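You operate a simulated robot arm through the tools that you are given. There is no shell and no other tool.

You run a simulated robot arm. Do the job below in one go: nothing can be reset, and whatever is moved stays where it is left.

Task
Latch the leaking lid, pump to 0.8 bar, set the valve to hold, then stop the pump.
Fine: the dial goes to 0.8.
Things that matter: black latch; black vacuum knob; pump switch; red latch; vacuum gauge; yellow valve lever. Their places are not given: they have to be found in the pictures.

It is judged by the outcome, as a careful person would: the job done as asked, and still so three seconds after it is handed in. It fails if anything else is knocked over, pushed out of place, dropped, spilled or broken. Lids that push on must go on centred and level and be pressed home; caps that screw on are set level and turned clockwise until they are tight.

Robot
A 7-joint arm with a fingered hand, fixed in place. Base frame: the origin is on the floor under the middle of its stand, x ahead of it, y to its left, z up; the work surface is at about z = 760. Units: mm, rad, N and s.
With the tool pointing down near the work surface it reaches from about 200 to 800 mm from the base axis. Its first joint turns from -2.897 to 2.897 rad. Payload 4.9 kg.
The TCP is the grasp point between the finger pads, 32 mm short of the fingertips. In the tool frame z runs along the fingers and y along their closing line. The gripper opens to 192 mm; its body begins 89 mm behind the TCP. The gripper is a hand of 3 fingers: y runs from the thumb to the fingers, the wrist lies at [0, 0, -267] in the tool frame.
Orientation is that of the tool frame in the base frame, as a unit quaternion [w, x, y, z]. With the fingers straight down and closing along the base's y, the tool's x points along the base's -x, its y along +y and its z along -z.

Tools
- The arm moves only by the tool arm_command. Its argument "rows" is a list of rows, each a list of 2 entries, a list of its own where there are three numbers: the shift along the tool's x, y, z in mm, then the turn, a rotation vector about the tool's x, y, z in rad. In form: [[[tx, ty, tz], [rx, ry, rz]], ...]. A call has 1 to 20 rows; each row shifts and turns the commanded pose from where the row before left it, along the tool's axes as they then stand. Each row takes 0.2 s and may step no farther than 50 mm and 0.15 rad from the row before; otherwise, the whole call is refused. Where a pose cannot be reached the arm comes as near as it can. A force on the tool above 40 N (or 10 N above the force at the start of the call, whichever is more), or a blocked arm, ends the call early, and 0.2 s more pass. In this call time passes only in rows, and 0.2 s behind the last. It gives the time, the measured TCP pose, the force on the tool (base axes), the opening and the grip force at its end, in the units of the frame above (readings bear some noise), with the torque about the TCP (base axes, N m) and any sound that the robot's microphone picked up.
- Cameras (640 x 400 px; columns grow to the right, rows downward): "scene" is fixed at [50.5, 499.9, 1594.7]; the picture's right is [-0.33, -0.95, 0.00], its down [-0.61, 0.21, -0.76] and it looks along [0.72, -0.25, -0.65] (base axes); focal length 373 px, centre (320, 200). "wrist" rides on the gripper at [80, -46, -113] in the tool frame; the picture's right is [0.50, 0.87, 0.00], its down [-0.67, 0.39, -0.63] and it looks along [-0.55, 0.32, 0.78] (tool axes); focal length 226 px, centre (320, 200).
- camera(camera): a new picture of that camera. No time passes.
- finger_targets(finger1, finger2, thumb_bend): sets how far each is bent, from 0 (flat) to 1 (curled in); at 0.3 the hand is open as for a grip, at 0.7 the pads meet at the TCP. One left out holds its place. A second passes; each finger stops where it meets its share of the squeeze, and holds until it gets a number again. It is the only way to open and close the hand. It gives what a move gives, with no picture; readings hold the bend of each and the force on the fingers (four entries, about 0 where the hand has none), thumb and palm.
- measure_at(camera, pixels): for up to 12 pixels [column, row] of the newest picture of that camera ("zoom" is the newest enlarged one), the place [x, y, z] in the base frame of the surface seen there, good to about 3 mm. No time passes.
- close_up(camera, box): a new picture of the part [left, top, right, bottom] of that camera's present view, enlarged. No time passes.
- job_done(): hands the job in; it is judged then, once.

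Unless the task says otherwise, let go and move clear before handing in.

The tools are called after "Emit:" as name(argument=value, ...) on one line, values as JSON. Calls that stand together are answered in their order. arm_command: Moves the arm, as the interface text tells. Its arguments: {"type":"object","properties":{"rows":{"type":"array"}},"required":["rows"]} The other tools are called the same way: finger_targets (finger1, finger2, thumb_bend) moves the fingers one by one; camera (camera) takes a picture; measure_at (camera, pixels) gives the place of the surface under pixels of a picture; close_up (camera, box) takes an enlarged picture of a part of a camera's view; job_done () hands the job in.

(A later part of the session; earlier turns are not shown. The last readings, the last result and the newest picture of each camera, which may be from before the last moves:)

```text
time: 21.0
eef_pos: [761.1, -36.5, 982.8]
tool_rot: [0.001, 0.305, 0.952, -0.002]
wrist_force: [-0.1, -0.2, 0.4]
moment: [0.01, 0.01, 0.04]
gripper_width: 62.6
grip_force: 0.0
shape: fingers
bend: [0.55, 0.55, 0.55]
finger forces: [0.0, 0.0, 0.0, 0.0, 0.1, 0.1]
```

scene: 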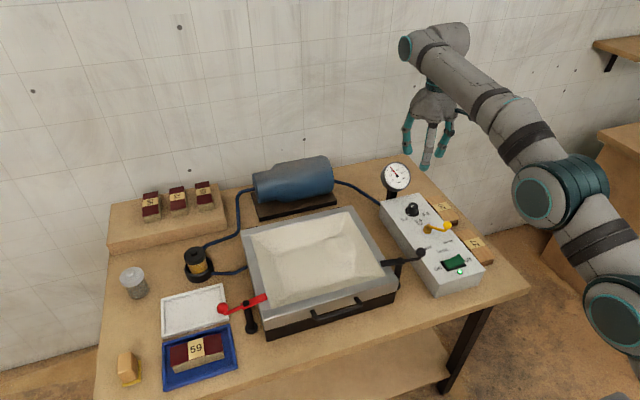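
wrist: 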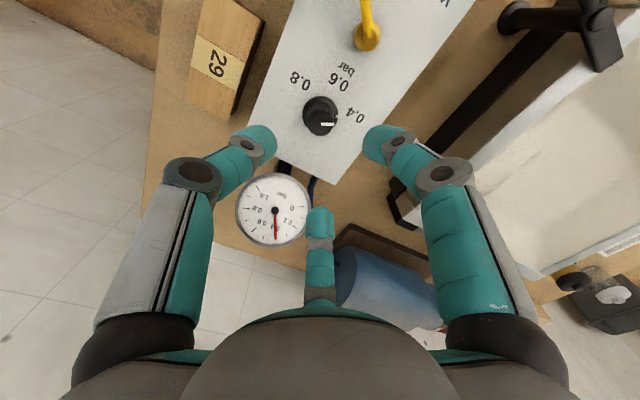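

The turn ended at +0.62 rad and the position is about 9 mm off in y. I'll finish to +1.05 rad, re-centre on (761.5,-45.5) and drop to about z 900 with the tips still above the knob.

Emit:
arm_command(rows=[[[0, 0, 0], [0, 0, 0.143]], [[0, 0, 0], [0, 0, 0.143]], [[0, 0, 0], [0, 0, 0.144]], [[-8.0, -4.1, 0], [0, 0, 0]], [[0, 0, 20], [0, 0, 0]], [[0, 0, 20], [0, 0, 0]], [[0, 0, 20], [0, 0, 0]], [[0, 0, 20], [0, 0, 0]]])

Emit:
camera(camera="wrist")

Emit:
close_up(camera="scene", box=[360, 120, 480, 260])

```text
time: 22.8
eef_pos: [762.0, -47.6, 902.5]
tool_rot: [0.002, 0.501, 0.866, -0.001]
wrist_force: [0.0, 0.5, -0.3]
moment: [0.03, 0.03, 0.0]
gripper_width: 62.6
grip_force: 0.1
shape: fingers
bend: [0.55, 0.55, 0.55]
finger forces: [0.0, 0.0, 0.0, 0.1, 0.0, 0.0]
```

```text
taken
```

wrist: 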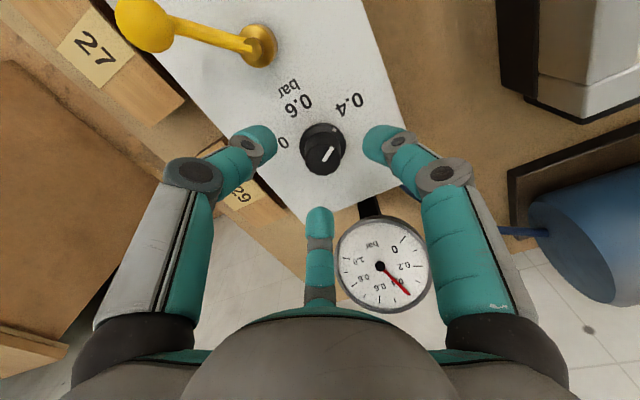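

```text
2.86 times, centred on (420, 190) of scene
```

zoom: 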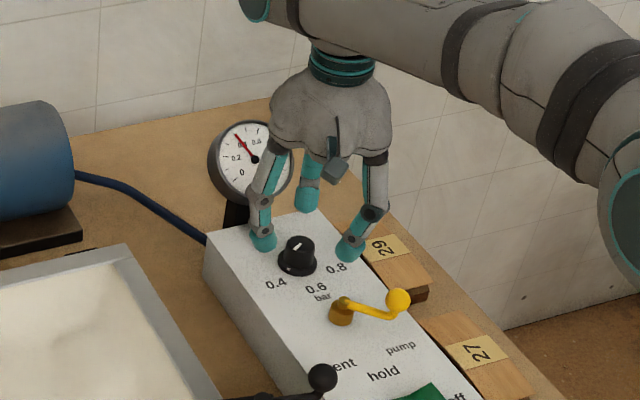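

The three tips surround the knob, with the knob at (322,150) in the wrist view. I'll measure its top once more from here to check centring.

Emit:
close_up(camera="wrist", box=[270, 100, 370, 200])

Emit:
measure_at(camera="zoom", pixels=[[335, 215], [280, 225], [390, 205], [345, 290], [330, 170], [320, 235], [350, 200], [290, 125], [225, 180], [450, 160]])

Emit:
measure_at(camera="wrist", pixels=[[268, 140], [255, 128], [370, 140], [382, 128], [320, 210], [355, 240], [400, 228]])

```text
4.00 times, centred on (320, 150) of wrist
```

zoom: 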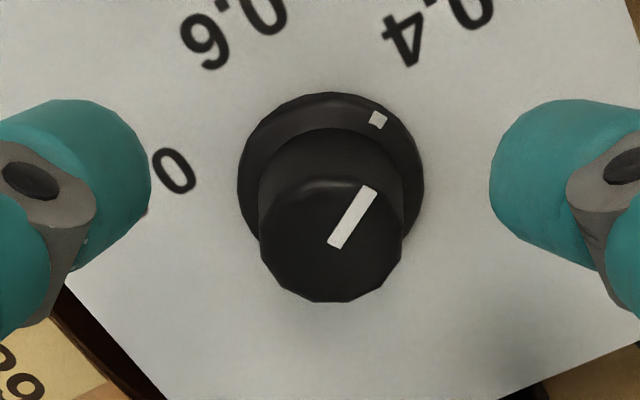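

```text
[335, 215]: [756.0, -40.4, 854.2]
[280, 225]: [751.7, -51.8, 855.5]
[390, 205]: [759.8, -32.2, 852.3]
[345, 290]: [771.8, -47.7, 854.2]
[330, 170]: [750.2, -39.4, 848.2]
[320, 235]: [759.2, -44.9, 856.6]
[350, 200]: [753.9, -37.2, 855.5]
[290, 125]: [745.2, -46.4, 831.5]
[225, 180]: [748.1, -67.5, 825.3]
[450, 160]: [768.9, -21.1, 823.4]
```

```text
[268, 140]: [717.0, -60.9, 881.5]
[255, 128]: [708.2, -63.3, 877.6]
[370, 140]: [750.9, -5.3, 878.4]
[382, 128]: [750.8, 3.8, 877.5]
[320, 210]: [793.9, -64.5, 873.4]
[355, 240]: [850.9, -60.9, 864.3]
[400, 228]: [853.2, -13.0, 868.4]
```

The knob axis is about (760.5,-44.5), some 3 mm off from where the hand is centred. I'll correct that and lower to about z 866, so the tips close around the knob body above its skirt.

Emit:
arm_command(rows=[[[3.3, 0.2, 0], [0, 0, 0]], [[0, 0, 12], [0, 0, 0]], [[0, 0, 12], [0, 0, 0]], [[0, 0, 6], [0, 0, 0]], [[0, 0, 6], [0, 0, 0]]])

Emit:
camera(camera="wrist")

Emit:
close_up(camera="scene", box=[380, 170, 450, 240])

```text
time: 24.0
eef_pos: [761.1, -43.7, 867.2]
tool_rot: [0.002, 0.501, 0.865, -0.002]
wrist_force: [-0.6, 0.4, 4.8]
moment: [0.23, -0.01, 0.06]
gripper_width: 62.6
grip_force: 2.3
shape: fingers
bend: [0.55, 0.55, 0.55]
finger forces: [4.5, 0.0, 0.0, 0.0, 0.0, 0.0]
```

```text
taken
```

wrist: 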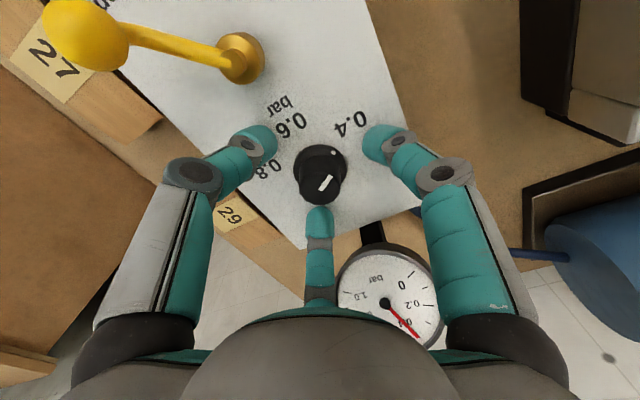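

```text
5.71 times, centred on (415, 205) of scene
```

zoom: 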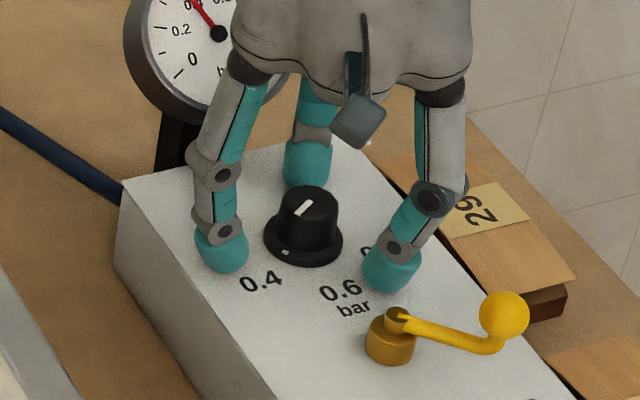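

Finger 1 is just touching the box face (4.5 N up), so the tips reach slightly lower than I estimated. I'll rise 3 mm and then close the fingers gently.

Emit:
arm_command(rows=[[[0, 0, -3], [0, 0, 0]]])

Emit:
finger_targets(finger1=0.6, finger2=0.6, thumb_bend=0.6)

Emit:
camera(camera="wrist")

Emit:
close_up(camera="scene", box=[380, 170, 450, 240])

```text
time: 24.4
eef_pos: [758.5, -43.2, 868.7]
tool_rot: [0.001, 0.501, 0.865, -0.003]
wrist_force: [0.0, -0.2, 0.6]
moment: [0.02, -0.01, 0.0]
gripper_width: 62.9
grip_force: 0.0
shape: fingers
bend: [0.55, 0.55, 0.55]
finger forces: [0.0, 0.1, 0.0, 0.1, 0.0, 0.1]
```

```text
time: 25.4
eef_pos: [760.2, -42.6, 869.2]
tool_rot: [0.002, 0.5, 0.866, -0.002]
wrist_force: [-0.7, 0.1, 0.0]
moment: [0.01, -0.02, 0.01]
gripper_width: 42.8
grip_force: 0.1
shape: fingers
bend: [0.6, 0.6, 0.6]
finger forces: [0.0, 0.0, 0.0, 0.0, 0.0, 0.1]
```

```text
taken
```

wrist: 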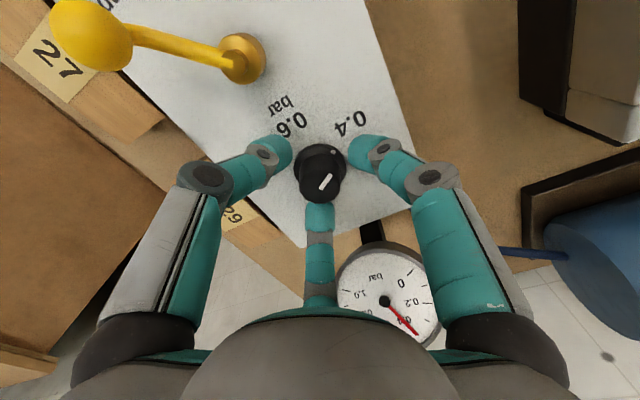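

```text
5.71 times, centred on (415, 205) of scene
```

zoom: 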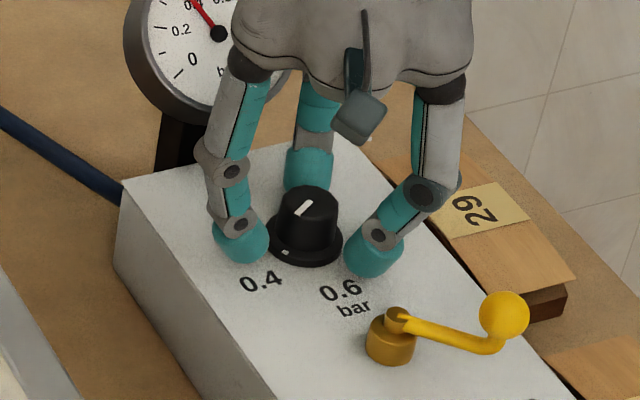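

The knob sits centred between the three tips. I'll close them onto it.

Emit:
finger_targets(finger1=0.68, finger2=0.68, thumb_bend=0.68)

Emit:
camera(camera="wrist")

Emit:
close_up(camera="scene", box=[380, 170, 450, 240])

```text
time: 26.4
eef_pos: [759.3, -43.6, 870.0]
tool_rot: [0.002, 0.501, 0.866, -0.002]
wrist_force: [-0.4, -2.0, -0.4]
moment: [-0.08, -0.03, -0.03]
gripper_width: 22.3
grip_force: 7.5
shape: fingers
bend: [0.65, 0.63, 0.65]
finger forces: [3.9, 5.6, 0.0, 0.1, 5.8, 0.0]
```

```text
taken
```

wrist: 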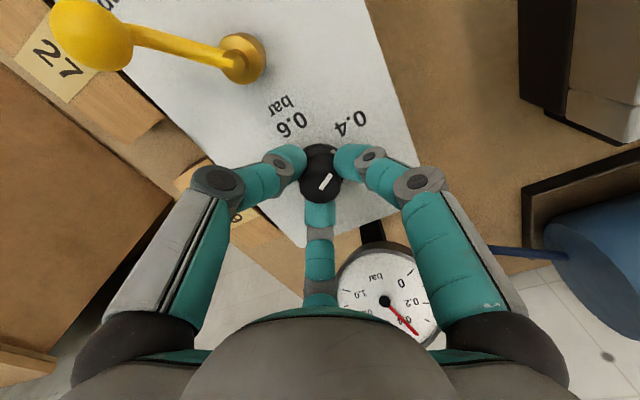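

```text
5.71 times, centred on (415, 205) of scene
```

zoom: 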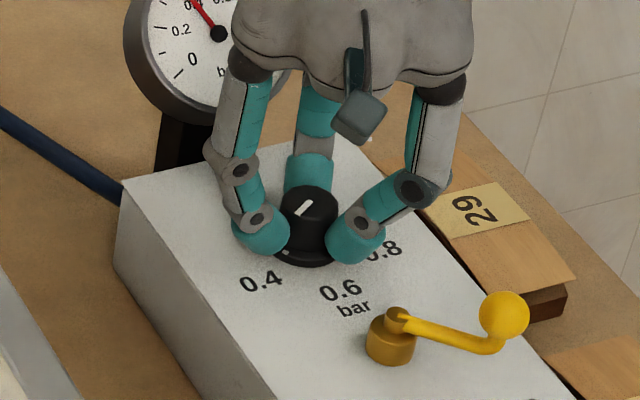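

All three fingers hold the knob (3.9, 5.6 and 5.8 N). I'll turn a small amount first, 0.45 rad, and see whether the mark follows.

Emit:
arm_command(rows=[[[0, 0, 0], [0, 0, -0.15]], [[0, 0, 0], [0, 0, -0.15]], [[0, 0, 0], [0, 0, -0.15]]])

Emit:
close_up(camera="scene", box=[380, 170, 450, 240])

Emit:
close_up(camera="wrist", box=[250, 100, 390, 240])

```text
time: 27.2
eef_pos: [760.3, -42.7, 868.9]
tool_rot: [0.001, 0.295, 0.956, -0.002]
wrist_force: [-1.7, -3.6, 2.4]
moment: [-0.15, 0.05, 0.0]
gripper_width: 22.1
grip_force: 8.0
shape: fingers
bend: [0.65, 0.64, 0.65]
finger forces: [3.7, 5.3, 0.1, 0.0, 8.2, 0.1]
```

```text
5.71 times, centred on (415, 205) of scene
```

zoom: 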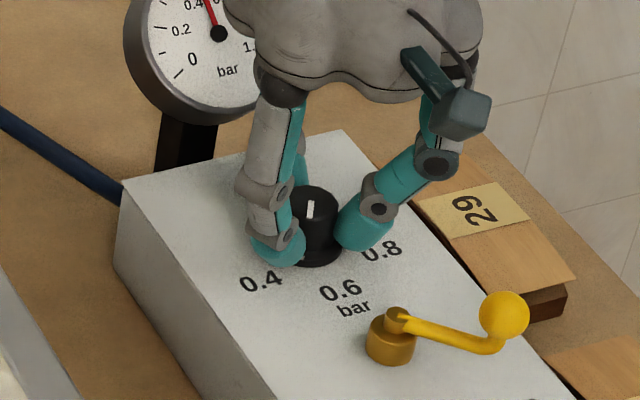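

```text
2.86 times, centred on (320, 170) of wrist
```

zoom: 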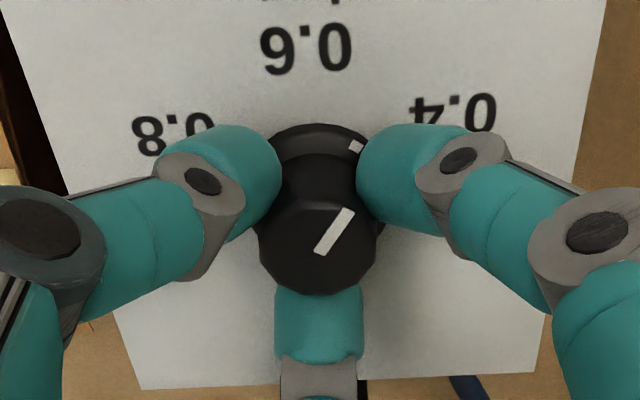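

The knob follows the hand (mark moved toward 0.6) and the gauge is rising with it. I'll continue turning another 1.2 rad and check.

Emit:
arm_command(rows=[[[0, 0, 0], [0, 0, -0.15]], [[0, 0, 0], [0, 0, -0.15]], [[0, 0, 0], [0, 0, -0.15]], [[0, 0, 0], [0, 0, -0.15]], [[0, 0, 0], [0, 0, -0.15]], [[0, 0, 0], [0, 0, -0.15]], [[0, 0, 0], [0, 0, -0.15]], [[0, 0, 0], [0, 0, -0.15]]])

Emit:
close_up(camera="scene", box=[380, 170, 450, 240])

Emit:
close_up(camera="wrist", box=[250, 100, 390, 240])

```text
time: 29.0
eef_pos: [759.7, -44.0, 869.5]
tool_rot: [0.0, -0.297, 0.955, -0.003]
wrist_force: [3.9, -8.0, 1.1]
moment: [-0.29, -0.14, 0.01]
gripper_width: 22.6
grip_force: 8.8
shape: fingers
bend: [0.65, 0.64, 0.65]
finger forces: [3.2, 3.9, 0.0, 0.0, 10.5, 0.0]
```

```text
5.71 times, centred on (415, 205) of scene
```

zoom: 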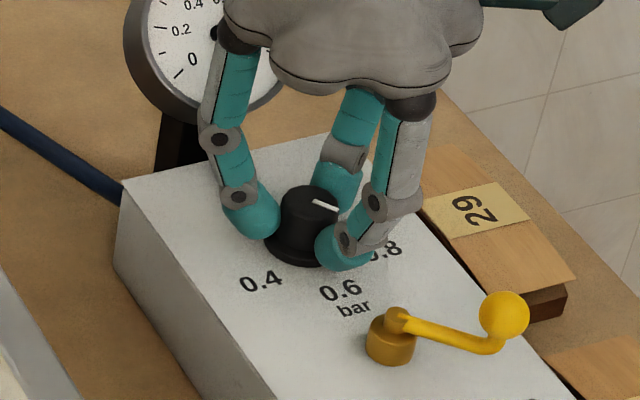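

```text
2.86 times, centred on (320, 170) of wrist
```

zoom: 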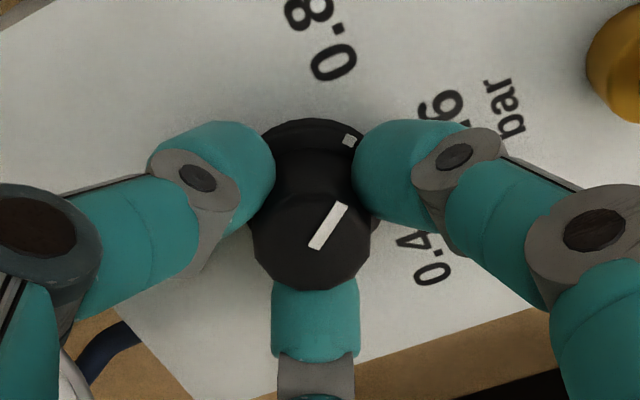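

The mark keeps its place relative to the fingers, so the knob has turned about 95°. I'll ease the small side load (about 9 N) with a 2 mm shift and turn the remaining 0.44 rad.

Emit:
arm_command(rows=[[[0.3, -1.8, 0], [0, 0, -0.147]], [[0, 0, 0], [0, 0, -0.147]], [[0, 0, 0], [0, 0, -0.147]]])

Emit:
close_up(camera="scene", box=[380, 170, 450, 240])

Emit:
camera(camera="wrist")

Emit:
close_up(camera="wrist", box=[250, 100, 390, 240])

```text
time: 29.8
eef_pos: [761.3, -45.0, 870.0]
tool_rot: [-0.001, -0.499, 0.867, -0.002]
wrist_force: [3.1, -3.6, 1.6]
moment: [-0.15, -0.09, -0.08]
gripper_width: 22.7
grip_force: 9.4
shape: fingers
bend: [0.65, 0.64, 0.65]
finger forces: [3.8, 5.4, 0.1, 0.1, 8.5, 0.1]
```

```text
5.71 times, centred on (415, 205) of scene
```

zoom: 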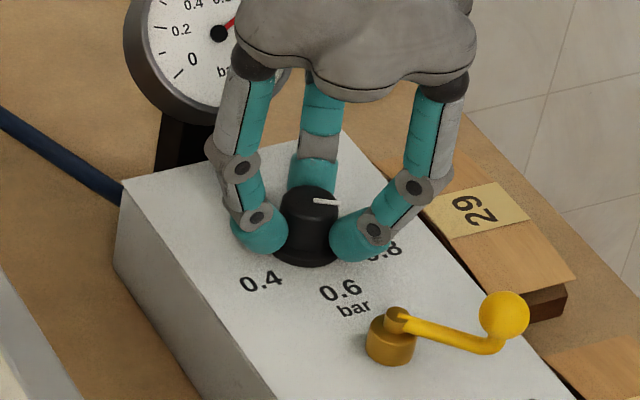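

```text
taken
```

wrist: 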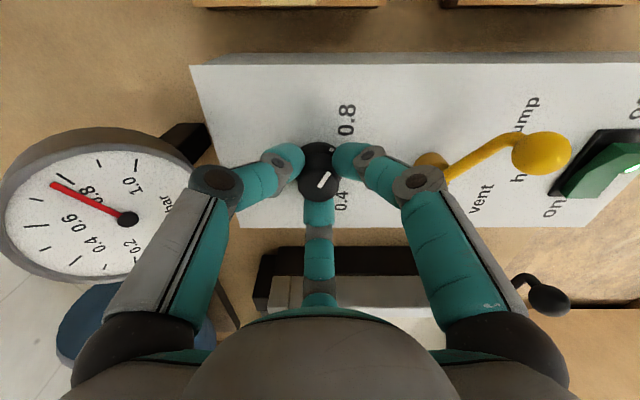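

```text
2.86 times, centred on (320, 170) of wrist
```

zoom: 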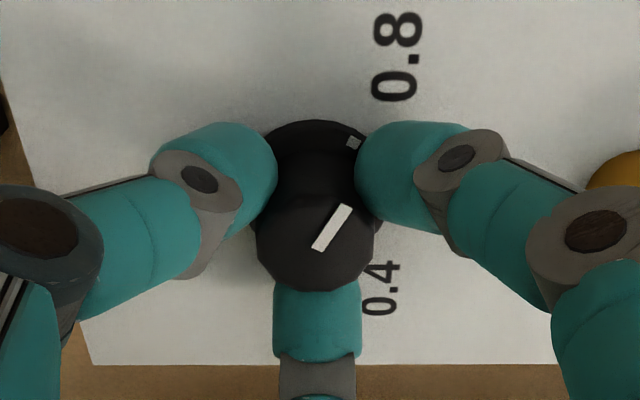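

The gauge needle is now near 0.8. I'll enlarge the gauge and measure the knob's mark direction.

Emit:
measure_at(camera="zoom", pixels=[[353, 142], [318, 246], [345, 209], [316, 250], [260, 245], [316, 285], [370, 245]])

Emit:
close_up(camera="wrist", box=[0, 130, 180, 290])

```text
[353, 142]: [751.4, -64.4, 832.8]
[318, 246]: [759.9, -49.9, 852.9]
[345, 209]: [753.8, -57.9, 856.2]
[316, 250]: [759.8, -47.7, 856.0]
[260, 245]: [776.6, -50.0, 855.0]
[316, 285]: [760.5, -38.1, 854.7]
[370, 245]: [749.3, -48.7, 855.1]
```

```text
2.50 times, centred on (90, 210) of wrist
```

zoom: 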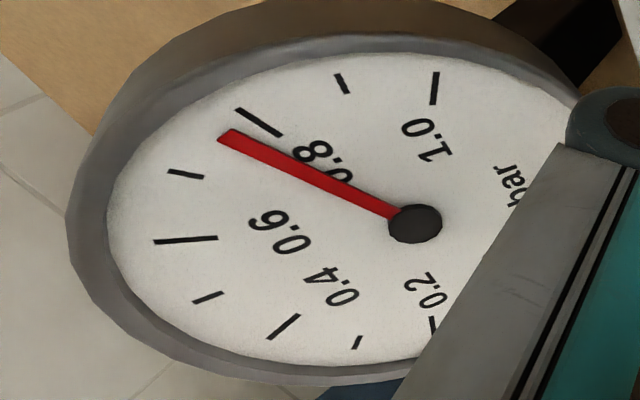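

The skirt mark points to about 242°, matching the 0.8 label at 240°. The needle is just under 0.8 and may still be climbing, so I'll wait about two seconds in place and look again.

Emit:
arm_command(rows=[[[0, 0, 0], [0, 0, 0]], [[0, 0, 0], [0, 0, 0]], [[0, 0, 0], [0, 0, 0]], [[0, 0, 0], [0, 0, 0]], [[0, 0, 0], [0, 0, 0]], [[0, 0, 0], [0, 0, 0]], [[0, 0, 0], [0, 0, 0]], [[0, 0, 0], [0, 0, 0]], [[0, 0, 0], [0, 0, 0]], [[0, 0, 0], [0, 0, 0]]])

Emit:
close_up(camera="wrist", box=[0, 130, 180, 290])

Emit:
close_up(camera="scene", box=[375, 150, 445, 240])

```text
time: 32.0
eef_pos: [760.3, -45.3, 869.5]
tool_rot: [0.0, -0.498, 0.867, -0.003]
wrist_force: [4.1, -3.9, 2.5]
moment: [-0.14, -0.13, -0.05]
gripper_width: 22.3
grip_force: 9.0
shape: fingers
bend: [0.65, 0.64, 0.65]
finger forces: [3.6, 5.5, 0.0, 0.0, 8.4, 0.0]
```

```text
2.50 times, centred on (90, 210) of wrist
```

zoom: 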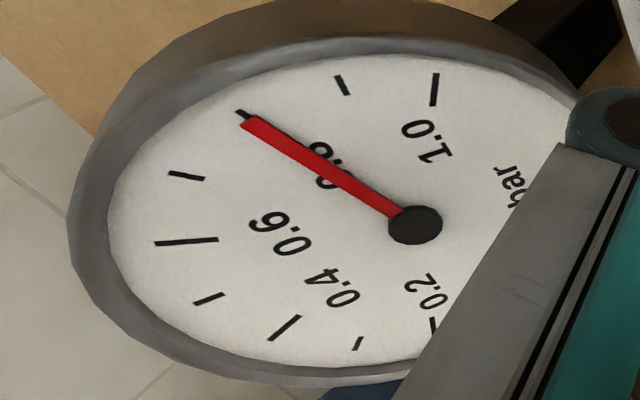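

```text
4.44 times, centred on (410, 195) of scene
```

zoom: 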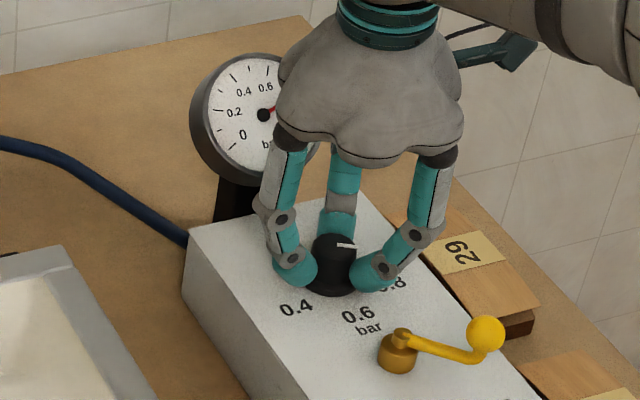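

The needle now sits on the 0.8 mark. I'll open the fingers, rise straight up, and confirm knob and gauge.

Emit:
finger_targets(finger1=0.55, finger2=0.55, thumb_bend=0.55)

Emit:
arm_command(rows=[[[0, 0, -20], [0, 0, 0]], [[0, 0, -30], [0, 0, 0]], [[0, 0, -30], [0, 0, 0]], [[0, 0, -30], [0, 0, 0]]])

Emit:
close_up(camera="scene", box=[375, 150, 465, 240])

Emit:
camera(camera="wrist")

```text
time: 33.0
eef_pos: [761.0, -47.0, 869.1]
tool_rot: [-0.001, -0.496, 0.868, -0.003]
wrist_force: [-0.3, 0.9, -0.3]
moment: [0.01, -0.01, 0.01]
gripper_width: 62.5
grip_force: 0.0
shape: fingers
bend: [0.55, 0.55, 0.55]
finger forces: [0.0, 0.0, 0.0, 0.0, 0.0, 0.0]
```

```text
time: 34.0
eef_pos: [760.9, -46.2, 977.9]
tool_rot: [-0.001, -0.497, 0.868, -0.002]
wrist_force: [0.1, 0.3, -1.1]
moment: [0.01, -0.03, 0.01]
gripper_width: 62.3
grip_force: 0.1
shape: fingers
bend: [0.55, 0.55, 0.55]
finger forces: [0.0, 0.0, 0.1, 0.0, 0.0, 0.0]
```

```text
4.44 times, centred on (420, 195) of scene
```

zoom: 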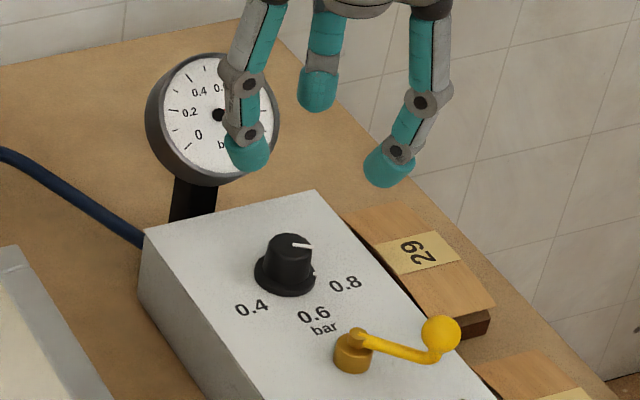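

```text
taken
```

wrist: 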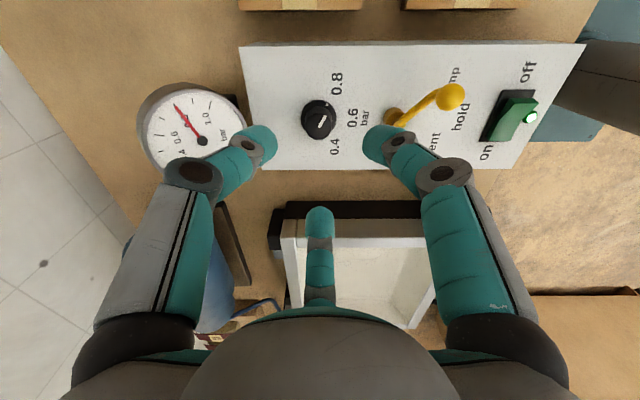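

Emit:
close_up(camera="wrist", box=[290, 60, 390, 160])

Emit:
measure_at(camera="zoom", pixels=[[190, 250], [205, 230], [188, 275], [240, 155], [250, 170], [185, 170]])

Emit:
close_up(camera="wrist", box=[135, 75, 245, 175])

Emit:
close_up(camera="scene", box=[400, 195, 440, 225])

```text
4.00 times, centred on (340, 110) of wrist
```

zoom: 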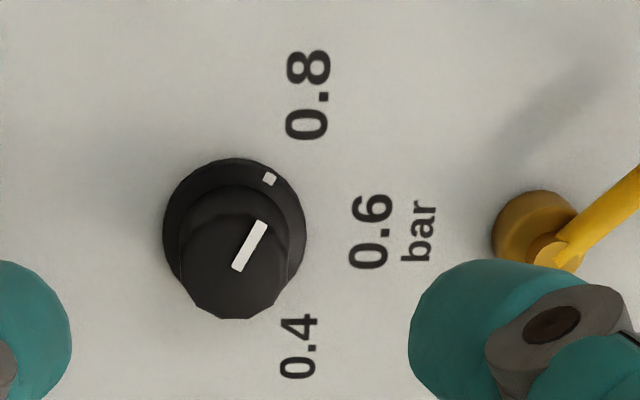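

```text
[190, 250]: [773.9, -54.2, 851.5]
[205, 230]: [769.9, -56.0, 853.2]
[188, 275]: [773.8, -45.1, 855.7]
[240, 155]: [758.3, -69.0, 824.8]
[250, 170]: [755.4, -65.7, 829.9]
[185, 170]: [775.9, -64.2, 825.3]
```

```text
4.00 times, centred on (190, 125) of wrist
```

zoom: 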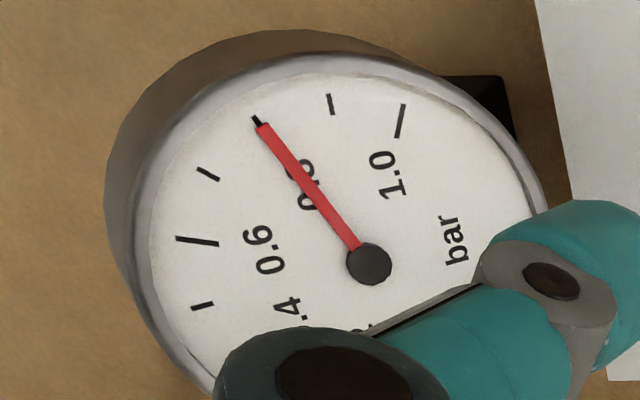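

```text
13.33 times, centred on (420, 210) of scene
```

zoom: 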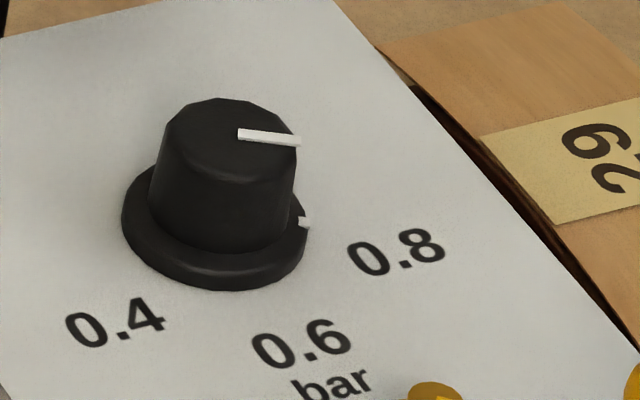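

The needle is on 0.8 and the knob mark points at 0.8 with the hand off it. Next is the valve lever. I'll move high over its ball, near (644,-79), to measure it from above.

Emit:
arm_command(rows=[[[28.8, 28.1, 0], [0, 0, 0]], [[28.8, 28.1, 0], [0, 0, 0]], [[28.8, 28.1, 0], [0, 0, 0]]])

Emit:
camera(camera="wrist")

Emit:
close_up(camera="wrist", box=[260, 70, 400, 190])

Emit:
close_up(camera="scene", box=[380, 150, 480, 280])

```text
time: 34.8
eef_pos: [642.6, -77.2, 979.1]
tool_rot: [-0.001, -0.497, 0.868, -0.002]
wrist_force: [-0.6, -0.6, -0.7]
moment: [0.01, 0.0, 0.01]
gripper_width: 62.5
grip_force: 0.0
shape: fingers
bend: [0.55, 0.55, 0.55]
finger forces: [0.0, 0.0, 0.0, 0.0, 0.0, 0.1]
```

```text
taken
```

wrist: 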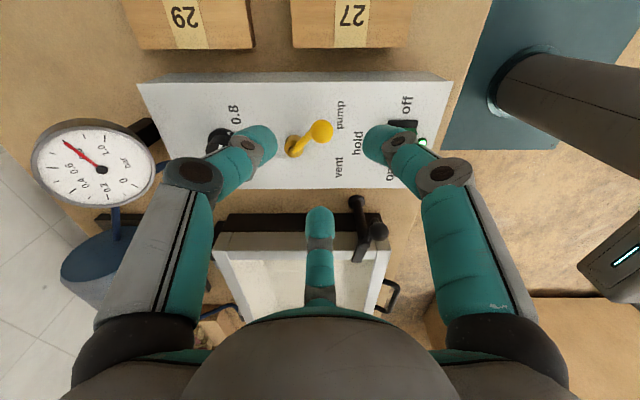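

```text
3.33 times, centred on (330, 130) of wrist
```

zoom: 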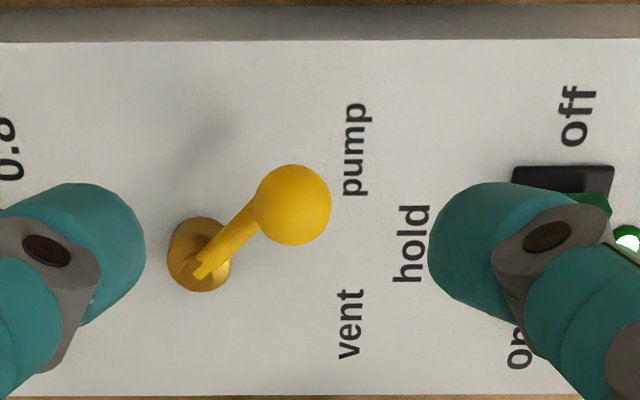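

```text
3.08 times, centred on (430, 215) of scene
```

zoom: 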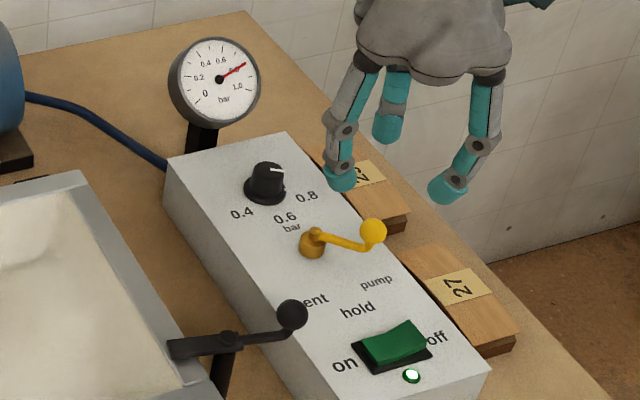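

Emit:
close_up(camera="wrist", box=[260, 70, 400, 190])

Emit:
measure_at(camera="zoom", pixels=[[293, 205], [293, 175], [293, 238], [262, 205], [325, 205], [240, 225], [205, 265], [185, 285], [180, 240], [355, 150], [410, 243], [350, 325]])

```text
3.33 times, centred on (330, 130) of wrist
```

zoom: 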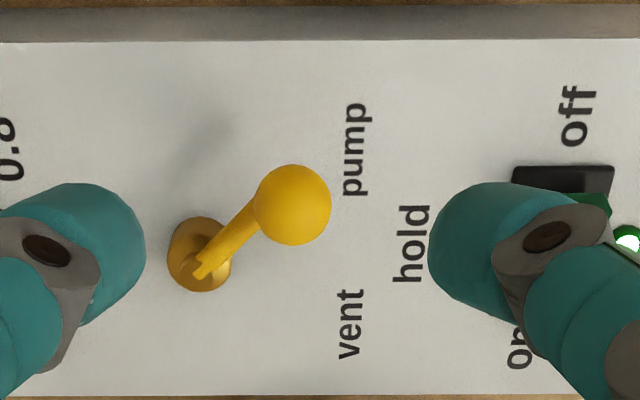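

```text
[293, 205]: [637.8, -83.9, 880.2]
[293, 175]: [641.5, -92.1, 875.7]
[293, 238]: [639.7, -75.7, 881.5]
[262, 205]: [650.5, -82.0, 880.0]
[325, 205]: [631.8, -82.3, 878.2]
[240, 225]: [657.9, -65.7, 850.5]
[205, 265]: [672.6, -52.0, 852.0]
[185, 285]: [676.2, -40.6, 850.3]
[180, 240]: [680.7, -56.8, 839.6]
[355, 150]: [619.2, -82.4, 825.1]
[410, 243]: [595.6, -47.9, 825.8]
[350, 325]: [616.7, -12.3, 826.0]
```

The lever ball centre is about (641,-79.5,870) and the pivot about (673.5,-46.5). The lever stands 45° toward "pump", and "hold" is straight along -x, ball at about (627,-46.5). I'll lower around the ball with the fingers open at 0.55.

Emit:
arm_command(rows=[[[2.8, 0.2, 0], [0, 0, 0]], [[0, 0, 22], [0, 0, 0]], [[0, 0, 22], [0, 0, 0]], [[0, 0, 20], [0, 0, 0]], [[0, 0, 18], [0, 0, 0]]])

Emit:
camera(camera="wrist")

Emit:
close_up(camera="scene", box=[390, 170, 480, 260])

```text
time: 36.0
eef_pos: [641.2, -80.1, 898.1]
tool_rot: [-0.001, -0.497, 0.868, -0.003]
wrist_force: [0.1, 0.2, 0.0]
moment: [-0.02, -0.01, 0.02]
gripper_width: 62.6
grip_force: 0.0
shape: fingers
bend: [0.55, 0.55, 0.55]
finger forces: [0.0, 0.0, 0.1, 0.0, 0.0, 0.1]
```

```text
taken
```

wrist: 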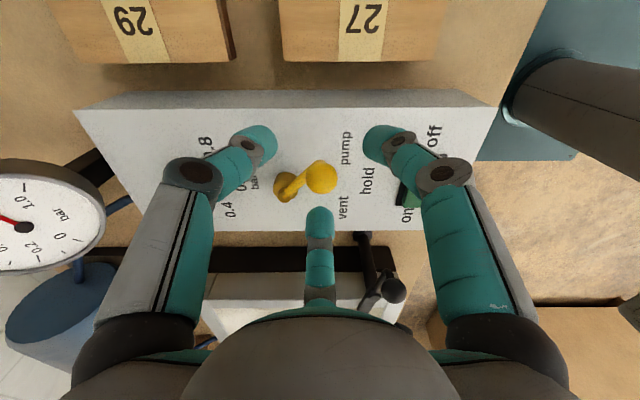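

```text
4.44 times, centred on (435, 215) of scene
```

zoom: 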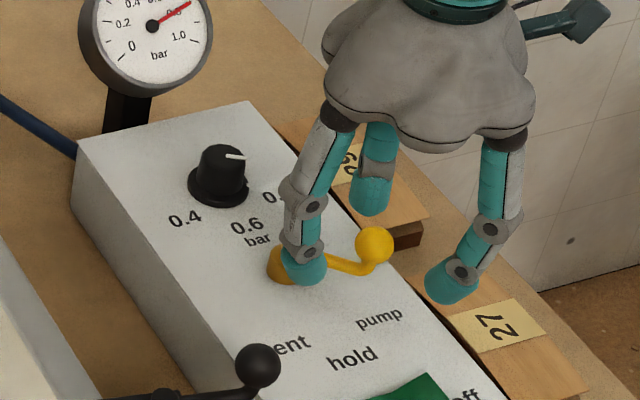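

The ball (322,177 in the wrist view) is between the three tips. I'll lower 5 mm more and close on it.

Emit:
arm_command(rows=[[[0, 0, 5], [0, 0, 0]]])

Emit:
finger_targets(finger1=0.68, finger2=0.68, thumb_bend=0.68)

Emit:
camera(camera="wrist")

Emit:
close_up(camera="scene", box=[390, 170, 480, 260])

```text
time: 36.4
eef_pos: [642.9, -79.4, 892.1]
tool_rot: [-0.002, -0.498, 0.867, -0.003]
wrist_force: [0.2, -0.5, -0.7]
moment: [-0.03, -0.02, -0.01]
gripper_width: 62.6
grip_force: 0.0
shape: fingers
bend: [0.55, 0.55, 0.55]
finger forces: [0.1, 0.0, 0.1, 0.0, 0.0, 0.0]
```

```text
time: 37.4
eef_pos: [641.9, -78.6, 892.9]
tool_rot: [-0.001, -0.498, 0.867, -0.003]
wrist_force: [0.2, 0.3, -1.2]
moment: [-0.01, -0.02, 0.0]
gripper_width: 18.2
grip_force: 4.4
shape: fingers
bend: [0.65, 0.65, 0.67]
finger forces: [2.9, 3.0, 0.0, 0.0, 3.0, 0.0]
```

```text
taken
```

wrist: 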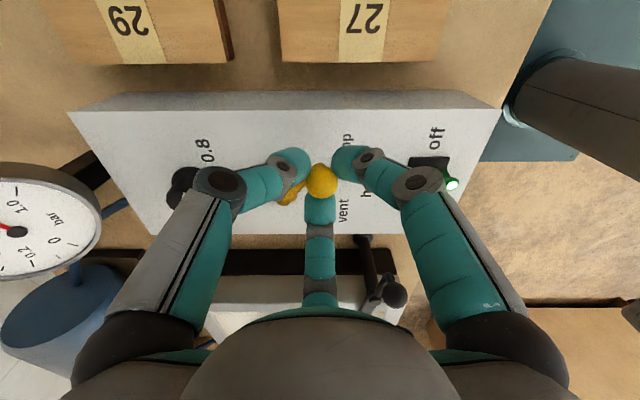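

```text
4.44 times, centred on (435, 215) of scene
```

zoom: 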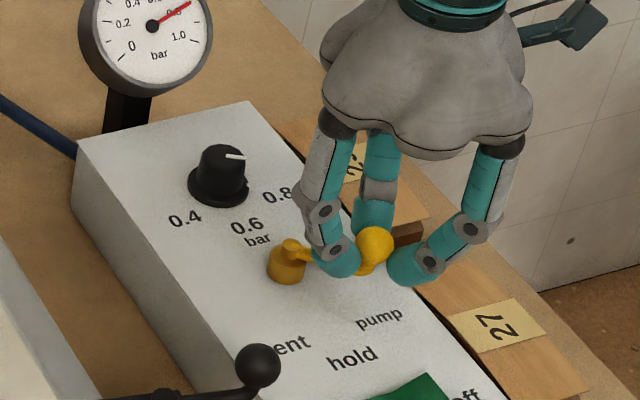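

All three fingers hold the ball evenly, about 3 N each. I'll swing it clockwise along the lever's arc, turning the hand with it, halfway first to check.

Emit:
arm_command(rows=[[[-1.94, 5.76, 0], [0, 0, 0.132]], [[-1.94, 5.76, 0], [0, 0, 0.132]], [[-1.94, 5.76, 0], [0, 0, 0.132]]])

Emit:
camera(camera="wrist")

Emit:
close_up(camera="scene", box=[390, 170, 480, 260])

```text
time: 38.2
eef_pos: [631.9, -64.3, 893.0]
tool_rot: [-0.001, -0.316, 0.949, -0.002]
wrist_force: [-2.4, -1.4, -0.5]
moment: [-0.04, 0.11, 0.0]
gripper_width: 18.0
grip_force: 5.1
shape: fingers
bend: [0.65, 0.66, 0.67]
finger forces: [3.7, 2.6, 0.0, 0.0, 2.9, 0.0]
```

```text
taken
```

wrist: 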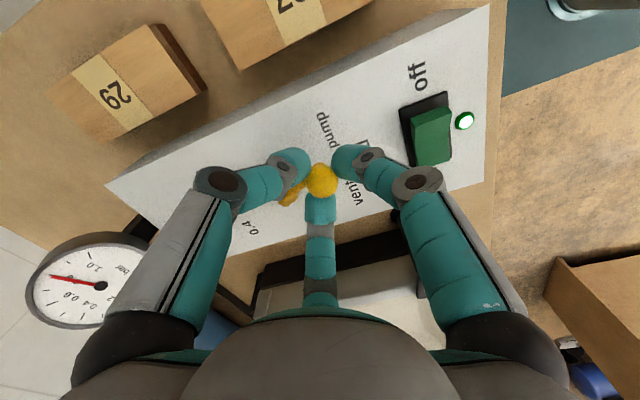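

```text
4.44 times, centred on (435, 215) of scene
```

zoom: 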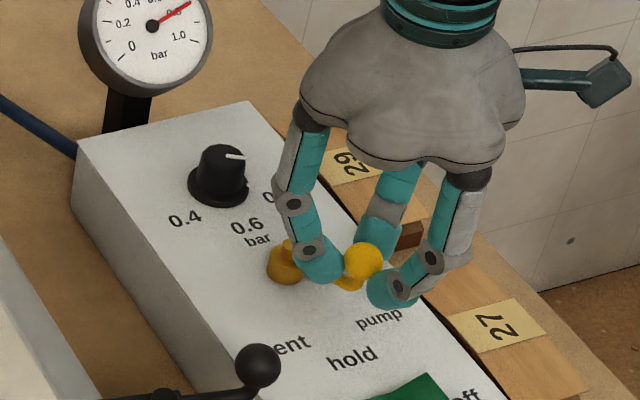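

The lever is following smoothly with small forces and the gauge is still at 0.8. I'll do the second half to the hold position.

Emit:
arm_command(rows=[[[-1.94, 5.76, 0], [0, 0, 0.132]], [[-1.94, 5.76, 0], [0, 0, 0.132]], [[-1.94, 5.76, 0], [0, 0, 0.132]]])

Emit:
camera(camera="wrist")

Emit:
close_up(camera="scene", box=[390, 170, 480, 260])

```text
time: 39.0
eef_pos: [628.0, -46.1, 893.3]
tool_rot: [0.001, -0.123, 0.992, -0.003]
wrist_force: [-3.1, 0.3, -0.4]
moment: [-0.03, 0.14, -0.01]
gripper_width: 18.1
grip_force: 5.1
shape: fingers
bend: [0.65, 0.66, 0.67]
finger forces: [4.2, 2.5, 0.1, 0.0, 2.8, 0.1]
```

```text
taken
```

wrist: 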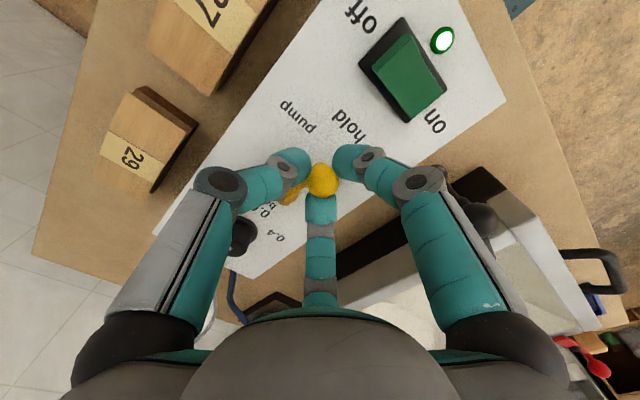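

```text
4.44 times, centred on (435, 215) of scene
```

zoom: 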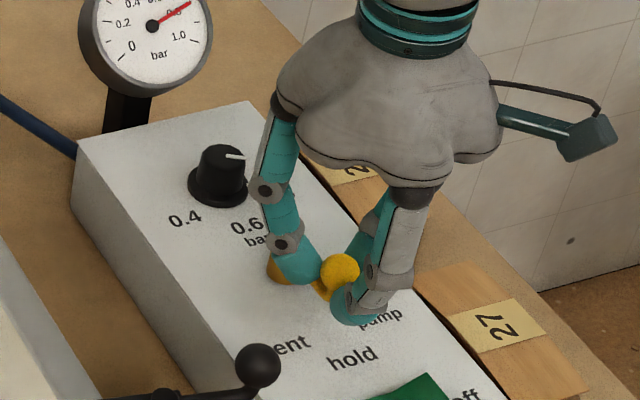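

The TCP is at (628,-46), which puts the lever straight along -x toward "hold". I'll release, rise, and check.

Emit:
finger_targets(finger1=0.56, finger2=0.56, thumb_bend=0.56)

Emit:
arm_command(rows=[[[0, 0, -20], [0, 0, 0]], [[0, 0, -30], [0, 0, 0]], [[0, 0, -30], [0, 0, 0]]])

Emit:
camera(camera="wrist")

Emit:
close_up(camera="scene", box=[380, 150, 490, 290])

Emit:
close_up(camera="wrist", box=[250, 60, 390, 200])

```text
time: 40.0
eef_pos: [628.9, -47.1, 892.4]
tool_rot: [0.0, -0.124, 0.992, -0.003]
wrist_force: [-0.4, 0.3, 0.2]
moment: [-0.01, -0.01, 0.01]
gripper_width: 58.0
grip_force: 0.1
shape: fingers
bend: [0.56, 0.56, 0.56]
finger forces: [0.0, 0.1, 0.0, 0.0, 0.1, 0.1]
```

```text
time: 40.8
eef_pos: [628.5, -45.4, 972.5]
tool_rot: [-0.001, -0.124, 0.992, -0.002]
wrist_force: [-0.2, -0.5, 0.3]
moment: [-0.01, 0.01, -0.01]
gripper_width: 58.3
grip_force: 0.1
shape: fingers
bend: [0.56, 0.56, 0.56]
finger forces: [0.0, 0.0, 0.1, 0.0, 0.1, 0.1]
```

```text
taken
```

wrist: 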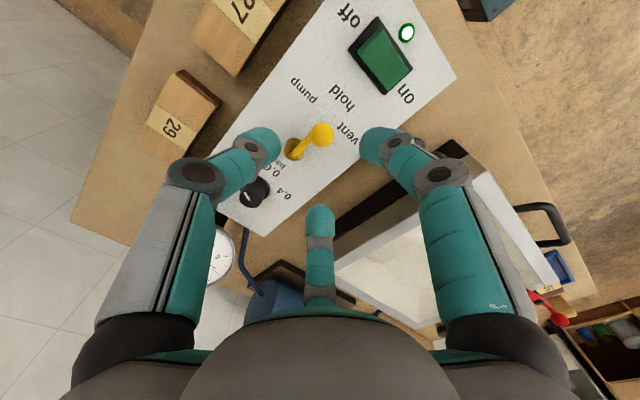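

```text
2.86 times, centred on (435, 220) of scene
```

zoom: 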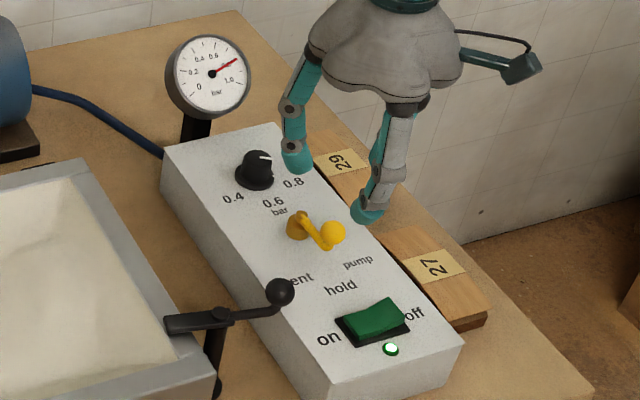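

```text
2.86 times, centred on (320, 130) of wrist
```

zoom: 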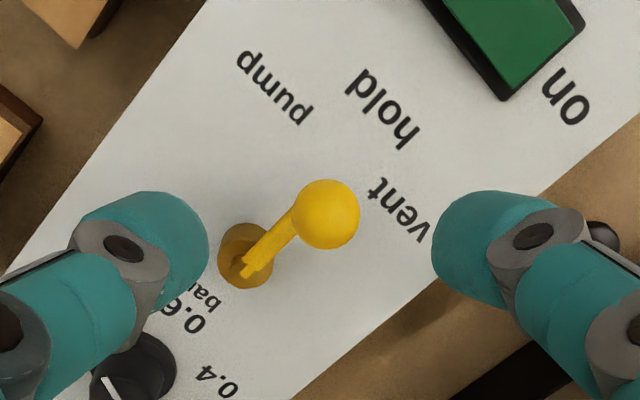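

I'll measure the lever arm's direction to make sure it is truly on hold and not toward vent.

Emit:
measure_at(camera="zoom", pixels=[[326, 213], [300, 213], [352, 213], [326, 185], [326, 242], [285, 230], [270, 245], [250, 265], [245, 272], [225, 255], [275, 85], [382, 108]])

Emit:
close_up(camera="scene", box=[410, 205, 470, 265])

Emit:
measure_at(camera="zoom", pixels=[[285, 190], [255, 160], [220, 140], [190, 160]])

```text
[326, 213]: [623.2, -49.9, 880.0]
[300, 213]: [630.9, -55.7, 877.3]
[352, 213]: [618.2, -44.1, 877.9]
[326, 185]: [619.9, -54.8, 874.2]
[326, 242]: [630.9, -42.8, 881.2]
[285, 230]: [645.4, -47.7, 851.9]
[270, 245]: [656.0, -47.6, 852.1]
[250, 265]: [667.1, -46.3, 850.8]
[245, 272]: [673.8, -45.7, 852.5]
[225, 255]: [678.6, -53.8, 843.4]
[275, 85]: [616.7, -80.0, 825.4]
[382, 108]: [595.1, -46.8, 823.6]
```

```text
6.67 times, centred on (440, 235) of scene
```

zoom: 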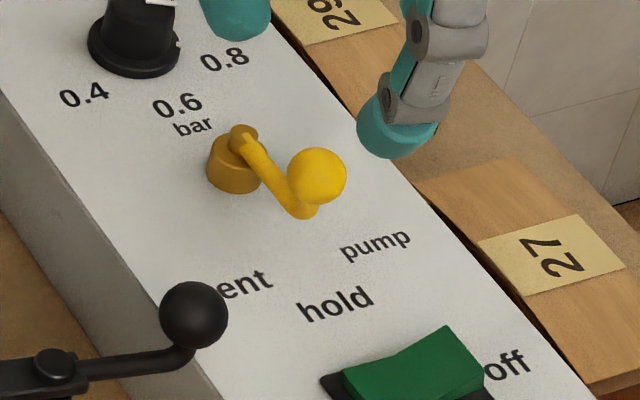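

```text
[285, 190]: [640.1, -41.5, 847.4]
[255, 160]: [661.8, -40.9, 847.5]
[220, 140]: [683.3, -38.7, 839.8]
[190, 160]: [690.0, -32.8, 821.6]
```

The lever arm runs from (674,-46) to (645,-48), so it points along -x at hold, and the gauge is steady at 0.8. To press "off" I'll point one finger (finger 2), curl the others, and bring the hand in from the robot side, clear of the lever and latch.

Emit:
finger_targets(finger1=0.74, finger2=0.45, thumb_bend=0.74)

Emit:
arm_command(rows=[[[36.8, 4.05, 0], [0, 0, 0]], [[36.8, 4.05, 0], [0, 0, 0]], [[36.8, 4.05, 0], [0, 0, 0]], [[36.8, 4.05, 0], [0, 0, 0]], [[0, 0, 0], [0, 0, 0.128]], [[0, 0, 0], [0, 0, 0.128]], [[0, 0, 0], [0, 0, 0.128]], [[0, 0, 0], [0, 0, 0.128]], [[0, 0, 0], [0, 0, 0.128]], [[0, 0, 0], [0, 0, 0.128]]])

Emit:
camera(camera="wrist")

Emit:
camera(camera="scene")

Emit:
close_up(camera="scene", box=[400, 180, 520, 300])

```text
time: 41.8
eef_pos: [629.8, -46.1, 971.7]
tool_rot: [0.0, -0.124, 0.992, -0.002]
wrist_force: [0.1, 0.5, -0.1]
moment: [0.03, -0.02, -0.02]
gripper_width: 0.0
grip_force: 0.0
shape: fingers
bend: [0.72, 0.45, 0.72]
finger forces: [0.0, 0.1, 0.1, 0.0, 0.0, 0.0]
```

```text
time: 44.0
eef_pos: [482.7, -66.9, 972.6]
tool_rot: [0.001, 0.257, 0.966, -0.003]
wrist_force: [0.2, -0.9, 0.0]
moment: [0.0, 0.03, 0.03]
gripper_width: 0.2
grip_force: 0.1
shape: fingers
bend: [0.72, 0.45, 0.72]
finger forces: [0.1, 0.0, 0.0, 0.1, 0.1, 0.0]
```

```text
taken
```

wrist: 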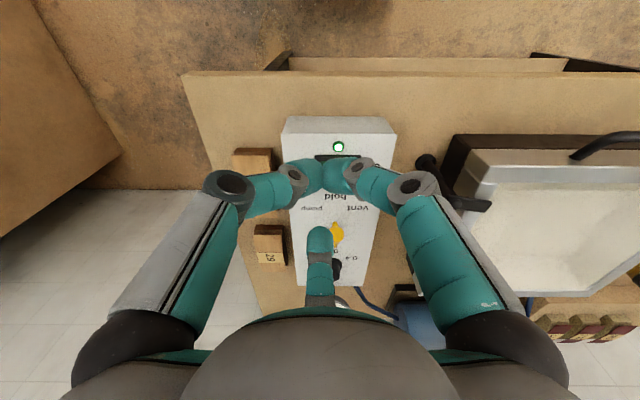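

```text
taken
```

scene: 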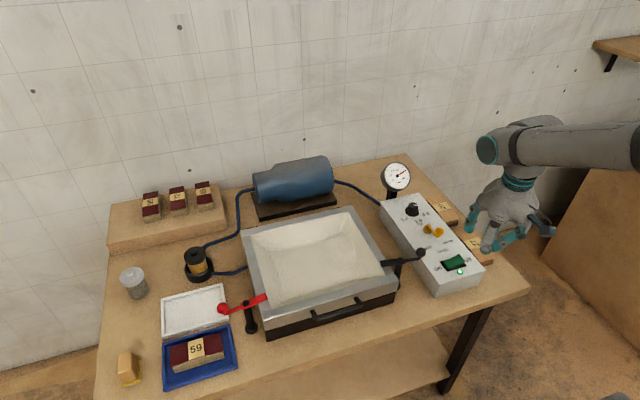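

```text
3.33 times, centred on (460, 240) of scene
```

zoom: 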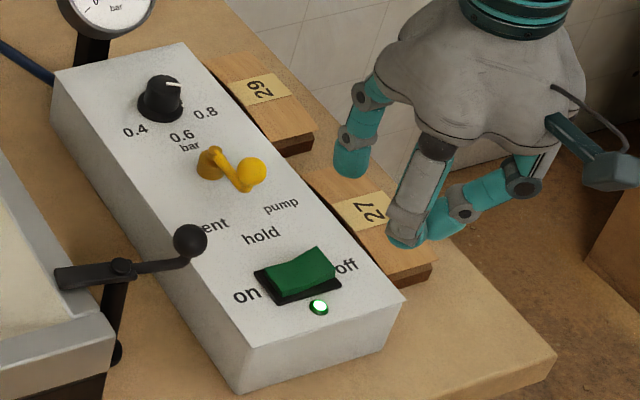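

Finger 2 now hangs forward (scene zoom 350,165). I'll measure its tip before lowering.

Emit:
measure_at(camera="zoom", pixels=[[350, 174], [350, 160], [340, 165], [362, 165], [405, 240], [430, 235], [300, 265], [320, 250], [285, 275]])

Emit:
measure_at(camera="wrist", pixels=[[320, 230], [320, 240], [315, 170], [335, 175]])

```text
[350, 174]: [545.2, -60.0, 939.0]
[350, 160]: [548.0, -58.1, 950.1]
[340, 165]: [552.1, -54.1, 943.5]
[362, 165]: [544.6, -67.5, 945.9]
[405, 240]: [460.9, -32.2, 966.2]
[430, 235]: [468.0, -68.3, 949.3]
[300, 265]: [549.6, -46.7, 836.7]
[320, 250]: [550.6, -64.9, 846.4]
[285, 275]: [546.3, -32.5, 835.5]
```

```text
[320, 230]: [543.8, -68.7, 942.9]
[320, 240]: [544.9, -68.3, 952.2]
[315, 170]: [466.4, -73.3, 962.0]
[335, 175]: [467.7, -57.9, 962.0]
```

Emit:
close_up(camera="scene", box=[430, 240, 490, 290])

Emit:
measure_at(camera="zoom", pixels=[[285, 125], [310, 160], [280, 160], [250, 165], [220, 175], [190, 190], [150, 180], [290, 195], [315, 185], [265, 135], [190, 220], [300, 145]])

```text
8.00 times, centred on (460, 265) of scene
```

zoom: 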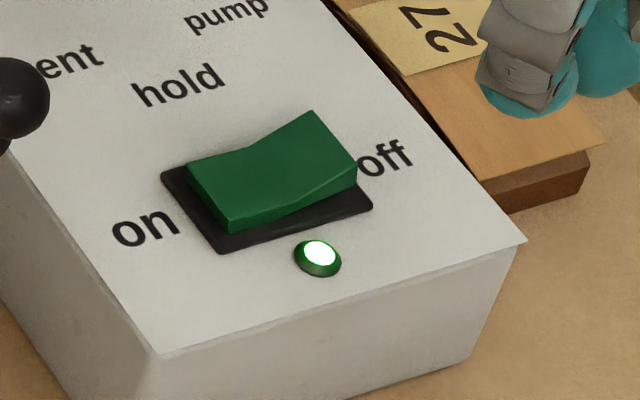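

```text
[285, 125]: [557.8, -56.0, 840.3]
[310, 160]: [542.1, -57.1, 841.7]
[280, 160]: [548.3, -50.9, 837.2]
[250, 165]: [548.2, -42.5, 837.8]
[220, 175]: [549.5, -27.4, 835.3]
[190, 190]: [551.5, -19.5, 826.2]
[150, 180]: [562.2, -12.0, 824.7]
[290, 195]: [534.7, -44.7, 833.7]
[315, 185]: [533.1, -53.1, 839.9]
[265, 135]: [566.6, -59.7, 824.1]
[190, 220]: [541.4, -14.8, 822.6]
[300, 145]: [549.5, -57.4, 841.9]
```

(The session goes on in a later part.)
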